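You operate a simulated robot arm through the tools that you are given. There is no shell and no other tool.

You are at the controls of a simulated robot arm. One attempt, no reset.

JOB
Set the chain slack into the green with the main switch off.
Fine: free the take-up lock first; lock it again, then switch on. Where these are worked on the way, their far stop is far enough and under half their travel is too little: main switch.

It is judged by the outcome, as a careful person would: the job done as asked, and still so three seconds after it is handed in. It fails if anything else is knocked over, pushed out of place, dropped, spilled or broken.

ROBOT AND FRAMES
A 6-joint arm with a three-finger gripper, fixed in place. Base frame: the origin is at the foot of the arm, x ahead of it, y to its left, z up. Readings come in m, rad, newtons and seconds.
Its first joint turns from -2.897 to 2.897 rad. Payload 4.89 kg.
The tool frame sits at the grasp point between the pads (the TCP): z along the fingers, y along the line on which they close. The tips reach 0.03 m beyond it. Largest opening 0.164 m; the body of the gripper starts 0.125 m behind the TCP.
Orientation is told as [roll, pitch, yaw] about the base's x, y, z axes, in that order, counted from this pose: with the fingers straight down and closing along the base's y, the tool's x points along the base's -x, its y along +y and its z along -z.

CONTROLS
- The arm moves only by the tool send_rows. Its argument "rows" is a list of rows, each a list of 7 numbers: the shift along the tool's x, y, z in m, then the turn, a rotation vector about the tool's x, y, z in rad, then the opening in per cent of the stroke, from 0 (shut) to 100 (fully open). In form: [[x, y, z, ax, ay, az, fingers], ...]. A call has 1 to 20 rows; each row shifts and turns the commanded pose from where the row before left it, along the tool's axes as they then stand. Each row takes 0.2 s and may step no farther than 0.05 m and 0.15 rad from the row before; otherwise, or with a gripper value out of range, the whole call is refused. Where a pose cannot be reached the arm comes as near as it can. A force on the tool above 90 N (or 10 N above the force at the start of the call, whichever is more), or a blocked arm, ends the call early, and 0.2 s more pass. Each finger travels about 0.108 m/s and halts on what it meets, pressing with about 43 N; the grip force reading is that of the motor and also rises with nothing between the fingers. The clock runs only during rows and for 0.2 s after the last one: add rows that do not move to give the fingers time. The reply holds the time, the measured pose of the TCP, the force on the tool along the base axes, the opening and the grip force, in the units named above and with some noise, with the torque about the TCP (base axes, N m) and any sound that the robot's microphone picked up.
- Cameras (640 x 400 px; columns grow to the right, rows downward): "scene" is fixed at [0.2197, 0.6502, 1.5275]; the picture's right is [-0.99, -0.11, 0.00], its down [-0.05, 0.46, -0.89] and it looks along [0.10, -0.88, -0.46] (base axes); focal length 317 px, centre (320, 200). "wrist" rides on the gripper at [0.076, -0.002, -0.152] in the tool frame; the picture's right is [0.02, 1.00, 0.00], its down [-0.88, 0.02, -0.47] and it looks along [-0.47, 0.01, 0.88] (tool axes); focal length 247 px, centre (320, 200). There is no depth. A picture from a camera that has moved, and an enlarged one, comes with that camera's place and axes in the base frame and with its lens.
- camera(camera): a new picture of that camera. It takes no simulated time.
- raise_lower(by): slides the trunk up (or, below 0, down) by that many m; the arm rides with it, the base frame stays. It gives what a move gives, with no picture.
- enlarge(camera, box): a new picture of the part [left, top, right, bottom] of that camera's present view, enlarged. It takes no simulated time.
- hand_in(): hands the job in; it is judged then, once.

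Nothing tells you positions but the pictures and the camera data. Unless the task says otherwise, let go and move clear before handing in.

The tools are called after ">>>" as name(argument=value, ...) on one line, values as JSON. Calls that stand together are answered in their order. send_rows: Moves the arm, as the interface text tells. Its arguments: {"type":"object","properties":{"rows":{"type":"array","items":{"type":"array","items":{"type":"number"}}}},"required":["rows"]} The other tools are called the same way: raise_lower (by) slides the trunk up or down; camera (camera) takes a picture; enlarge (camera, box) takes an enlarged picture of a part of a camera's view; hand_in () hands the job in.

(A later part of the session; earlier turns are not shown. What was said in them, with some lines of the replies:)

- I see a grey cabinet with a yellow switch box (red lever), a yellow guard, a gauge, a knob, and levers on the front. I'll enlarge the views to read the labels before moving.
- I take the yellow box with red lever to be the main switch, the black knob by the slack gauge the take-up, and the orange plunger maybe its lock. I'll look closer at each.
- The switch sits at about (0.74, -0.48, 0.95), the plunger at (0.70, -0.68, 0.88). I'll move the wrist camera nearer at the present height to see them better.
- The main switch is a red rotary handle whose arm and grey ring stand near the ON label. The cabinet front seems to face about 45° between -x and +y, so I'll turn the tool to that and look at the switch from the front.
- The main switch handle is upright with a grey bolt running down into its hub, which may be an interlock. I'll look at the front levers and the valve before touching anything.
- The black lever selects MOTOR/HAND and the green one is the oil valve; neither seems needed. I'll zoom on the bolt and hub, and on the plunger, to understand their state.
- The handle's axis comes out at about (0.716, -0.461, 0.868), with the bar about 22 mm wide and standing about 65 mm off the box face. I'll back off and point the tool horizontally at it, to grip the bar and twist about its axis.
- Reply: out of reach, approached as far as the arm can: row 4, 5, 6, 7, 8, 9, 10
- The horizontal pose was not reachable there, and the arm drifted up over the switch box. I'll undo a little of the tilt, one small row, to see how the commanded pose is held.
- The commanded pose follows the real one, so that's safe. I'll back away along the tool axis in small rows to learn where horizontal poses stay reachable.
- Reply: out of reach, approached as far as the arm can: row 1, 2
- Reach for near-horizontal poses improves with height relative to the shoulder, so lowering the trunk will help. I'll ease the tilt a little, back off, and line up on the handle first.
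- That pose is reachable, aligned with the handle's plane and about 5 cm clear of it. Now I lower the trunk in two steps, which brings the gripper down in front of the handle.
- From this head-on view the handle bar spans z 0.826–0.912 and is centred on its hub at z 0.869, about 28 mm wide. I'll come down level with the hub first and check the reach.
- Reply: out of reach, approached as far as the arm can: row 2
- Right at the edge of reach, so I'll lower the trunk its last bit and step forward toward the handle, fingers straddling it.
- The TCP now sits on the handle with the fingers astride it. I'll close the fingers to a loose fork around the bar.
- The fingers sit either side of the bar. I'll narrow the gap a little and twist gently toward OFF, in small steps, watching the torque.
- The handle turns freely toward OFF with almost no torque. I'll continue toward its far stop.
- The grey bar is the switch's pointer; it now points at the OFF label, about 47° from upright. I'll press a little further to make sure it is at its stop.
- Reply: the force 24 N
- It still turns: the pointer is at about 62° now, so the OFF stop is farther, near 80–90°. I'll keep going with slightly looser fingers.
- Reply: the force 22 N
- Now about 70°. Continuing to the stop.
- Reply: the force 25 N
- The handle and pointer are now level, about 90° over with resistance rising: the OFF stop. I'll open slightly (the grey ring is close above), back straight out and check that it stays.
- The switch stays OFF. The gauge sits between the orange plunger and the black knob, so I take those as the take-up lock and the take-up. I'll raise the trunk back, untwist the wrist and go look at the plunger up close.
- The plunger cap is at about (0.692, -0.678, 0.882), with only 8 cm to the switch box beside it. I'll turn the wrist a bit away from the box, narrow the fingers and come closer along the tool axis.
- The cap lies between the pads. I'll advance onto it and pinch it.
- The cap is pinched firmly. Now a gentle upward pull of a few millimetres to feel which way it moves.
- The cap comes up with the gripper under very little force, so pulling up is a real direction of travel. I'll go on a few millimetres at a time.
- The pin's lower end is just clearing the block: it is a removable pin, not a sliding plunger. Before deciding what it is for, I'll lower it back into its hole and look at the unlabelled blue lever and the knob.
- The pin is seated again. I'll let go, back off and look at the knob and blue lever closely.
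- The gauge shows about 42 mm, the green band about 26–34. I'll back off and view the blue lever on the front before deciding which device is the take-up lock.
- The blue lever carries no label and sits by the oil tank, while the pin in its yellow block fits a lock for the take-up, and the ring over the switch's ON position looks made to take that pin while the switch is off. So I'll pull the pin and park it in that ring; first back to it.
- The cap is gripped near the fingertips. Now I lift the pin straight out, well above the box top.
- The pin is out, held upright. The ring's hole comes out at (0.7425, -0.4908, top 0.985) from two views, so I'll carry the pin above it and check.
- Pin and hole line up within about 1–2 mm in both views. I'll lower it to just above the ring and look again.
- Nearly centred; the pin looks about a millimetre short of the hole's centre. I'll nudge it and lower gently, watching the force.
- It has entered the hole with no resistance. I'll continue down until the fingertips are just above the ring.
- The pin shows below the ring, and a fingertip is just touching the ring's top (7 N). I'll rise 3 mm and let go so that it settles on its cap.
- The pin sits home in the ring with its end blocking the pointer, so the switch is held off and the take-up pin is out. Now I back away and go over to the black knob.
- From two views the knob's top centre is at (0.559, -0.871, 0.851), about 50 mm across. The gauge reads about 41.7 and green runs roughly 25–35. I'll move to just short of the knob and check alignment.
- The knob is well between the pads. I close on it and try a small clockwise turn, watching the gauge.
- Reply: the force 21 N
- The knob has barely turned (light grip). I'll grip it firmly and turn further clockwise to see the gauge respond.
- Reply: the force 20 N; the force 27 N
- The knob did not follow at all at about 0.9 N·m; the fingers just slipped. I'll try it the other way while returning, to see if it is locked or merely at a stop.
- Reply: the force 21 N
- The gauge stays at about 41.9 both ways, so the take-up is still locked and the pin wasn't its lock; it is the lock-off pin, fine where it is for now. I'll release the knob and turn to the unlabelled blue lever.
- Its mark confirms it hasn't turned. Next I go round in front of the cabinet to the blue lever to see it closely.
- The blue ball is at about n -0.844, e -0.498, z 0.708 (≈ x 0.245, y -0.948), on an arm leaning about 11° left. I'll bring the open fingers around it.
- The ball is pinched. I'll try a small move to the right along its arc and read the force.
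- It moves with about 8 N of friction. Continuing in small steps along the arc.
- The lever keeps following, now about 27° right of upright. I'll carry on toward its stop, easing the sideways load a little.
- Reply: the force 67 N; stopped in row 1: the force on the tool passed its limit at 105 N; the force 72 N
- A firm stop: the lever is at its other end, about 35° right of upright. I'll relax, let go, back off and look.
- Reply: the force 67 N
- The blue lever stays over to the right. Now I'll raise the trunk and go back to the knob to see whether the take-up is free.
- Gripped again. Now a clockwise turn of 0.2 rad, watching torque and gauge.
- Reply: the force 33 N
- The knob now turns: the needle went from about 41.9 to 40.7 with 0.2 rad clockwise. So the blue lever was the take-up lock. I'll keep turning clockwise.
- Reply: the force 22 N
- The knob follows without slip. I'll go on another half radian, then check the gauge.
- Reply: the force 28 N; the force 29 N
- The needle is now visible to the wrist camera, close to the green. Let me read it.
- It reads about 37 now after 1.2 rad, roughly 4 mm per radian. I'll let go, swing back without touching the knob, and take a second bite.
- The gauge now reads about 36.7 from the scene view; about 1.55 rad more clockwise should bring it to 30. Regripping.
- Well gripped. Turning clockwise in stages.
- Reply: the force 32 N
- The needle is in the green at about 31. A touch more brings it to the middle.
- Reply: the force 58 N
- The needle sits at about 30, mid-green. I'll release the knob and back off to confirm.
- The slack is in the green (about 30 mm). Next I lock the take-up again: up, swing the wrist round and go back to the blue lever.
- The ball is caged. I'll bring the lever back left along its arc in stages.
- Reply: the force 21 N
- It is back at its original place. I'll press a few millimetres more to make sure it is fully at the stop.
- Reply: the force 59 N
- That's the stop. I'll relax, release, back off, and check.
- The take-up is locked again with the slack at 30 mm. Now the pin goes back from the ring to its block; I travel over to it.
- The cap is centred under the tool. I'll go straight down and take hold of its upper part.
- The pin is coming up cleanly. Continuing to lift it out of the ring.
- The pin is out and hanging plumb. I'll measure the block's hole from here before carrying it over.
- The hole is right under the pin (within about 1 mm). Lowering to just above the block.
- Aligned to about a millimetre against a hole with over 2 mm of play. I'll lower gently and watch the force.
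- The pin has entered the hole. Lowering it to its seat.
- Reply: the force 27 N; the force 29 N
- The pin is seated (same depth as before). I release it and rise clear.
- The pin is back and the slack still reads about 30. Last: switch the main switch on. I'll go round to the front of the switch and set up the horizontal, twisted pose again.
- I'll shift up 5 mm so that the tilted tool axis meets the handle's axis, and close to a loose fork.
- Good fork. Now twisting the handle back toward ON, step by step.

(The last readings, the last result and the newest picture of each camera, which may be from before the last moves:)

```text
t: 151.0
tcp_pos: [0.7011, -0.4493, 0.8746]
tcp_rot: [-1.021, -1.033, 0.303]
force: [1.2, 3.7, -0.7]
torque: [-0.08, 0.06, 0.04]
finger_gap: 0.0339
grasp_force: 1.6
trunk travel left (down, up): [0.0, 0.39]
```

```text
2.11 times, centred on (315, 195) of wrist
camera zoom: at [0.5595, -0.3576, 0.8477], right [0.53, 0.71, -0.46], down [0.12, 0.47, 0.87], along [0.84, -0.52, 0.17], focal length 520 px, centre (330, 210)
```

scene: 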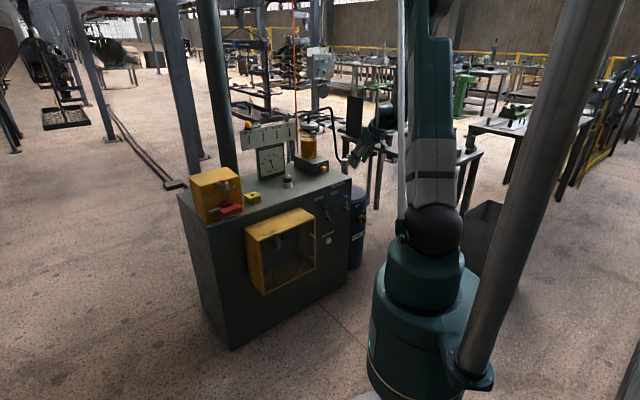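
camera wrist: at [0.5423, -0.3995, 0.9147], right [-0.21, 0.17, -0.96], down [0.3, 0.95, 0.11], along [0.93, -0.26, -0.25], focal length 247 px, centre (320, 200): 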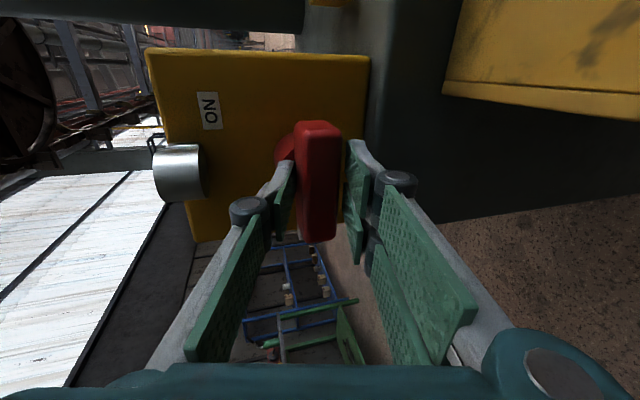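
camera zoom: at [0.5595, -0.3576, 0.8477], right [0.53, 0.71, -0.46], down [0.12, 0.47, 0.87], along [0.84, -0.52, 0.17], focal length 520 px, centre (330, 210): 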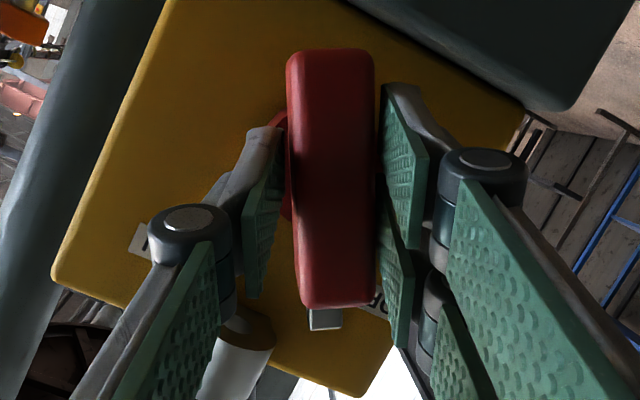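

>>> send_rows(rows=[[0, 0, 0, 0, 0, 0.1, 19], [0, 0, 0, 0, 0, 0.1, 19], [0, 0, 0, 0, 0, 0.1, 19], [0, 0, 0, 0, 0, 0.1, 19]])

>>> enlarge(camera="scene", box=[190, 160, 280, 230])

```text
t: 152.0
tcp_pos: [0.7012, -0.4481, 0.8719]
tcp_rot: [-0.253, -1.291, -0.522]
force: [1.0, 0.7, 0.3]
torque: [0.07, -0.02, 0.06]
finger_gap: 0.0322
grasp_force: 1.3
trunk travel left (down, up): [0.0, 0.39]
```

```text
5.71 times, centred on (235, 195) of scene
camera zoom: at [0.2197, 0.6502, 1.5275], right [-0.99, -0.11, 0.0], down [-0.05, 0.46, -0.89], along [0.1, -0.88, -0.46], focal length 1809 px, centre (806, 229)
```

zoom: 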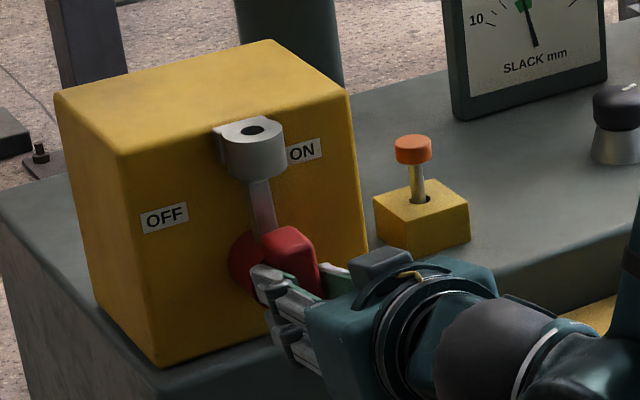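

>>> send_rows(rows=[[0, 0, 0, 0, 0, 0.08, 19], [0, 0, 0, 0, 0, 0.08, 19]])

>>> enlarge(camera="scene", box=[190, 160, 280, 230])

>>> enlarge(camera="wrist", box=[230, 100, 400, 290])

```text
t: 152.6
tcp_pos: [0.7023, -0.4487, 0.8732]
tcp_rot: [0.302, -1.285, -1.101]
force: [6.2, 9.3, -2.8]
torque: [-0.19, 0.23, 0.46]
finger_gap: 0.0356
grasp_force: 5.7
trunk travel left (down, up): [0.0, 0.39]
```

```text
5.71 times, centred on (235, 195) of scene
camera zoom: at [0.2197, 0.6502, 1.5275], right [-0.99, -0.11, 0.0], down [-0.05, 0.46, -0.89], along [0.1, -0.88, -0.46], focal length 1809 px, centre (806, 229)
```

zoom: 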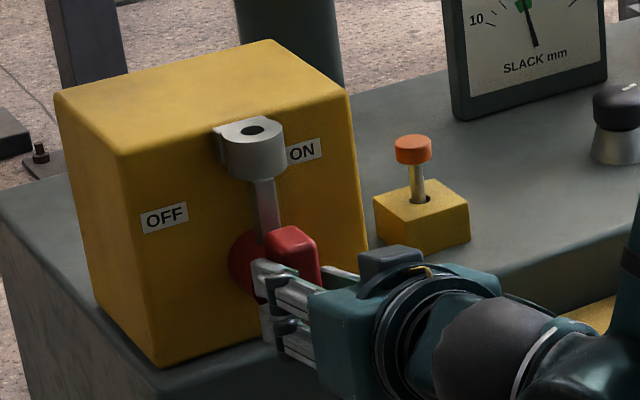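

```text
2.11 times, centred on (315, 195) of wrist
camera zoom: at [0.5871, -0.3268, 0.8393], right [0.72, 0.69, 0.06], down [-0.2, 0.11, 0.97], along [0.67, -0.71, 0.22], focal length 520 px, centre (330, 210)
```

zoom: 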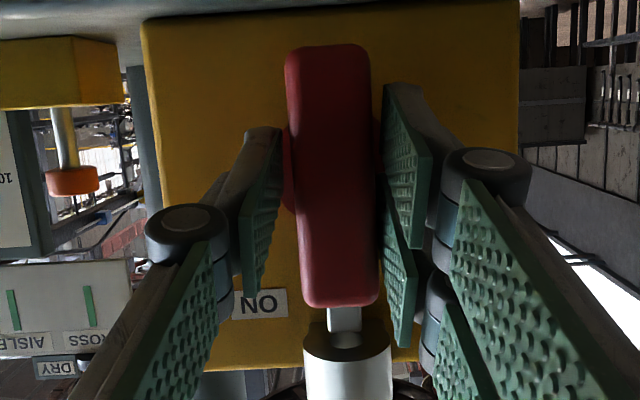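

>>> send_rows(rows=[[0, 0, 0, 0, 0, 0.07, 19], [0, 0, 0, 0, 0, 0.06, 19]])

>>> enlarge(camera="scene", box=[190, 160, 280, 230])

>>> enlarge(camera="wrist", box=[230, 100, 400, 290])

```text
t: 153.2
tcp_pos: [0.7026, -0.4481, 0.8715]
tcp_rot: [0.659, -1.225, -1.472]
force: [16.8, 24.3, -8.6]
torque: [-0.5, 0.72, 1.16]
finger_gap: 0.042
grasp_force: 13.4
trunk travel left (down, up): [0.0, 0.39]
```

```text
5.71 times, centred on (235, 195) of scene
camera zoom: at [0.2197, 0.6502, 1.5275], right [-0.99, -0.11, 0.0], down [-0.05, 0.46, -0.89], along [0.1, -0.88, -0.46], focal length 1809 px, centre (806, 229)
```

zoom: 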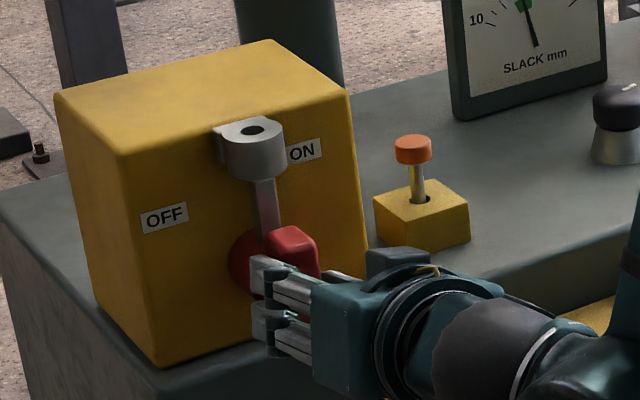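

```text
2.11 times, centred on (315, 195) of wrist
camera zoom: at [0.5948, -0.3196, 0.8402], right [0.73, 0.66, 0.19], down [-0.28, 0.04, 0.96], along [0.62, -0.75, 0.21], focal length 520 px, centre (330, 210)
```

zoom: 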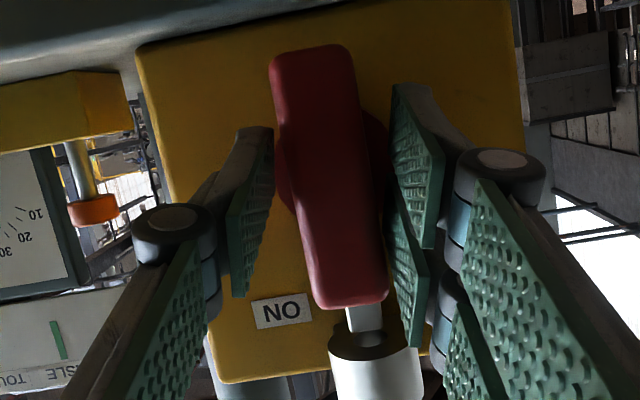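

The handle is hard against its ON stop, pointer straight up under the ring. I'll open, untwist, and back straight out.

>>> send_rows(rows=[[0, 0, 0, 0, 0, -0.06, 34], [0, 0, 0, 0, 0, 0, 44], [0, 0, 0, 0, 0, 0, 44], [0, 0, 0, 0, 0, -0.07, 44], [0, 0, 0, 0, 0, -0.08, 44], [0, 0, -0.03, 0, 0, 0, 44], [0, 0, -0.04, 0, 0, 0, 44], [0, 0, -0.02, 0, 0, 0, 44]])

>>> enlarge(camera="scene", box=[190, 140, 310, 230])

>>> camera(camera="wrist")

```text
t: 155.0
tcp_pos: [0.6398, -0.3882, 0.8985]
tcp_rot: [0.021, -1.298, -0.808]
force: [0.7, -0.1, -1.5]
torque: [-0.06, -0.03, -0.05]
finger_gap: 0.0721
grasp_force: 0.0
trunk travel left (down, up): [0.0, 0.39]
```

```text
4.44 times, centred on (250, 185) of scene
camera zoom: at [0.2197, 0.6502, 1.5275], right [-0.99, -0.11, 0.0], down [-0.05, 0.46, -0.89], along [0.1, -0.88, -0.46], focal length 1407 px, centre (631, 267)
```

zoom: 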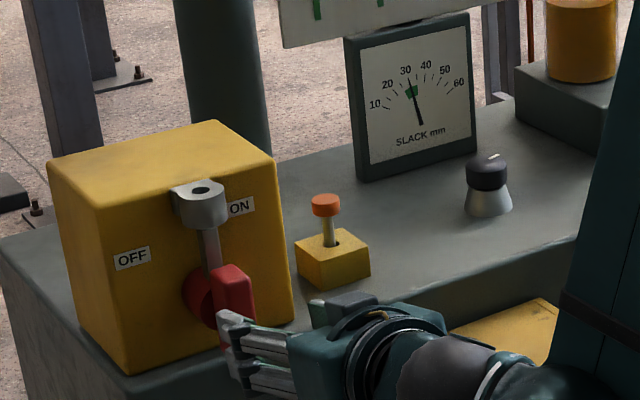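

```text
taken
camera wrist: at [0.5213, -0.2701, 0.8648], right [0.7, 0.71, -0.01], down [-0.14, 0.16, 0.98], along [0.69, -0.69, 0.22], focal length 247 px, centre (320, 200)
```

wrist: 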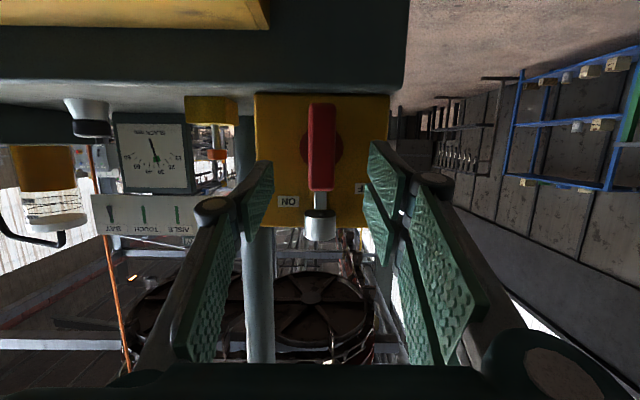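

The switch is on again. I'll raise the trunk, move the arm clear, and check everything once more.

>>> raise_lower(by=0.175)

>>> send_rows(rows=[[0, 0, -0.04, 0, 0, 0, 44], [0, 0, -0.04, 0, 0.1, 0, 44], [0, 0, -0.03, 0, 0.14, 0, 44], [0, 0, 0, 0, 0.14, 0, 44], [0, 0, 0, 0, 0.14, 0, 44], [0, 0, 0, 0, 0, 0, 44]])

>>> camera(camera="scene")

>>> enlarge(camera="scene", box=[180, 110, 320, 230])

>>> enlarge(camera="scene", box=[290, 140, 380, 250])

>>> enlarge(camera="scene", box=[255, 145, 285, 175])

```text
t: 157.0
tcp_pos: [0.6395, -0.3874, 1.0747]
tcp_rot: [0.023, -1.299, -0.81]
force: [0.5, 0.2, -0.2]
torque: [0.0, -0.01, 0.01]
finger_gap: 0.0718
grasp_force: 0.0
trunk travel left (down, up): [-0.175, 0.215]
```

```text
t: 158.4
tcp_pos: [0.5646, -0.3138, 1.1063]
tcp_rot: [0.008, -0.779, -0.795]
force: [-0.1, 0.7, -0.3]
torque: [-0.02, -0.01, -0.01]
finger_gap: 0.0725
grasp_force: 0.2
trunk travel left (down, up): [-0.175, 0.215]
```

```text
taken
```

scene: 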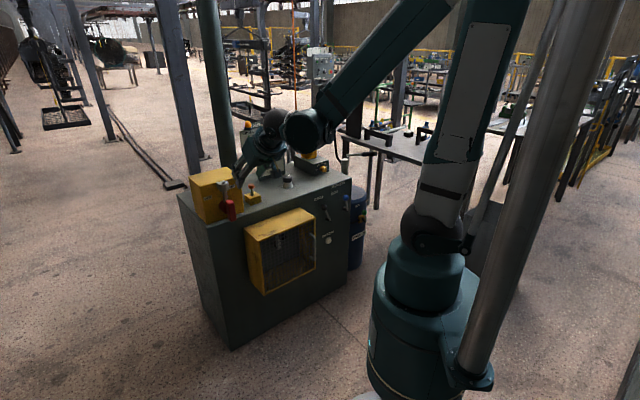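

```text
3.33 times, centred on (250, 170) of scene
camera zoom: at [0.2197, 0.6502, 1.5275], right [-0.99, -0.11, 0.0], down [-0.05, 0.46, -0.89], along [0.1, -0.88, -0.46], focal length 1056 px, centre (553, 300)
```

zoom: 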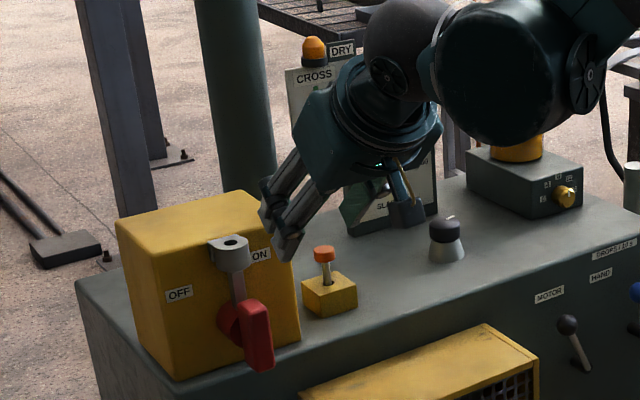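

```text
3.64 times, centred on (335, 195) of scene
camera zoom: at [0.2197, 0.6502, 1.5275], right [-0.99, -0.11, 0.0], down [-0.05, 0.46, -0.89], along [0.1, -0.88, -0.46], focal length 1151 px, centre (266, 218)
```

zoom: 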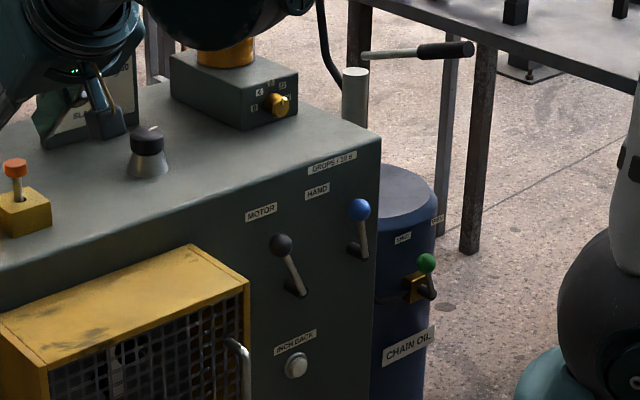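

```text
13.33 times, centred on (270, 160) of scene
camera zoom: at [0.2197, 0.6502, 1.5275], right [-0.99, -0.11, 0.0], down [-0.05, 0.46, -0.89], along [0.1, -0.88, -0.46], focal length 4222 px, centre (987, 733)
```

zoom: 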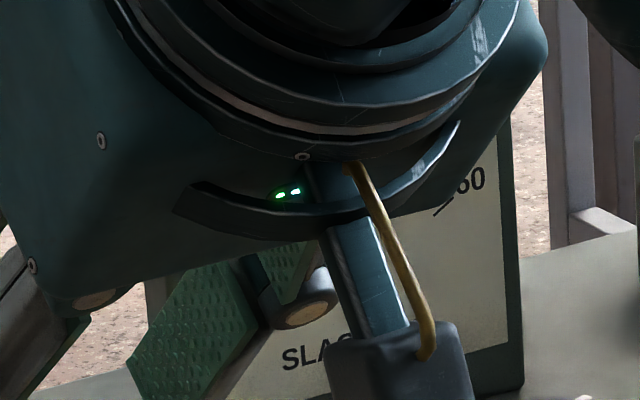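

>>> send_rows(rows=[[-0.028, 0, -0.0285, 0, 0, 0, 44], [-0.028, 0, -0.0285, 0, 0, 0, 44], [-0.028, 0, -0.0285, 0, 0, 0, 44], [-0.028, 0, -0.0285, 0, 0, 0, 44], [0, 0, 0, 0, 0, 0, 44]])

>>> enlarge(camera="scene", box=[190, 120, 310, 220])

>>> camera(camera="wrist")

```text
t: 159.6
tcp_pos: [0.5632, -0.3127, 1.2676]
tcp_rot: [0.009, -0.78, -0.795]
force: [0.6, 0.2, -0.7]
torque: [-0.03, 0.01, -0.03]
finger_gap: 0.0722
grasp_force: 0.0
trunk travel left (down, up): [-0.175, 0.215]
```

```text
4.00 times, centred on (250, 170) of scene
camera zoom: at [0.2197, 0.6502, 1.5275], right [-0.99, -0.11, 0.0], down [-0.05, 0.46, -0.89], along [0.1, -0.88, -0.46], focal length 1267 px, centre (600, 320)
```

zoom: 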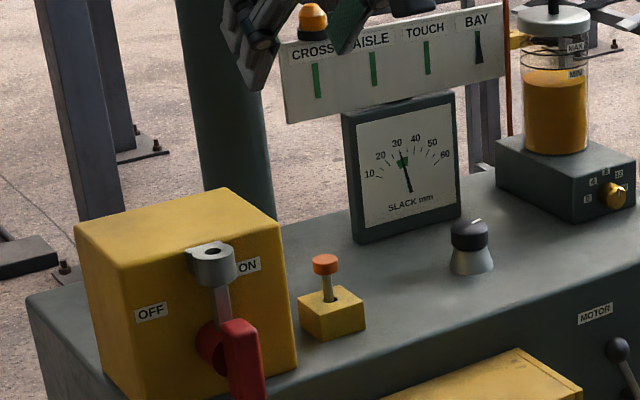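

```text
taken
camera wrist: at [0.4485, -0.1992, 1.3206], right [0.7, 0.72, -0.01], down [0.22, -0.2, 0.96], along [0.68, -0.67, -0.29], focal length 247 px, centre (320, 200)
```

wrist: 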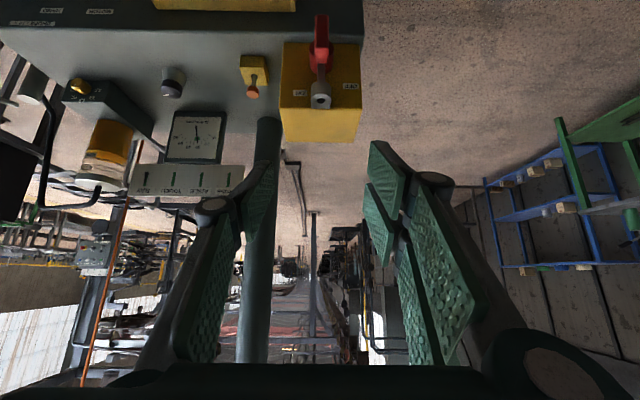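

The gauge reads about 30 mm, in the green. The take-up lever is back at its locked stop, the pin is in its block, the main switch is at its ON stop and the arm is clear. I'm handing the job in.

>>> hand_in()

```text
The job is handed in.
```

The chain slack now reads about 30 mm, in the middle of the green band. I handed the job in with the take-up locked and the main switch back on.

- **Main switch off:** I turned it to its OFF stop before touching the take-up, and it stayed there until the end.
- **First try at the take-up lock:** I took the orange pin for the lock. I pulled it from its block and parked it in the ring above the main switch.
- **Knob tried while locked:** The pin was not the lock. I tried the knob both ways with the take-up still locked. It did not move, and the gauge stayed at about 42.
- **The real lock:** The unlabelled blue lever on the front turned out to be the take-up lock. Moving it right to its stop freed the knob.
- **Slack set:** I turned the knob clockwise until the gauge came down from about 42 mm to 30 mm.
- **Finish:** I put the blue lever back at its original stop, returned the pin to its block, and turned the main switch back to its ON stop.

When I moved the blue lever over, it met its stop hard enough to trip the 90 N force limit, peaking at 105 N. It moved back freely afterwards, and nothing looked damaged or out of place in the last pictures.
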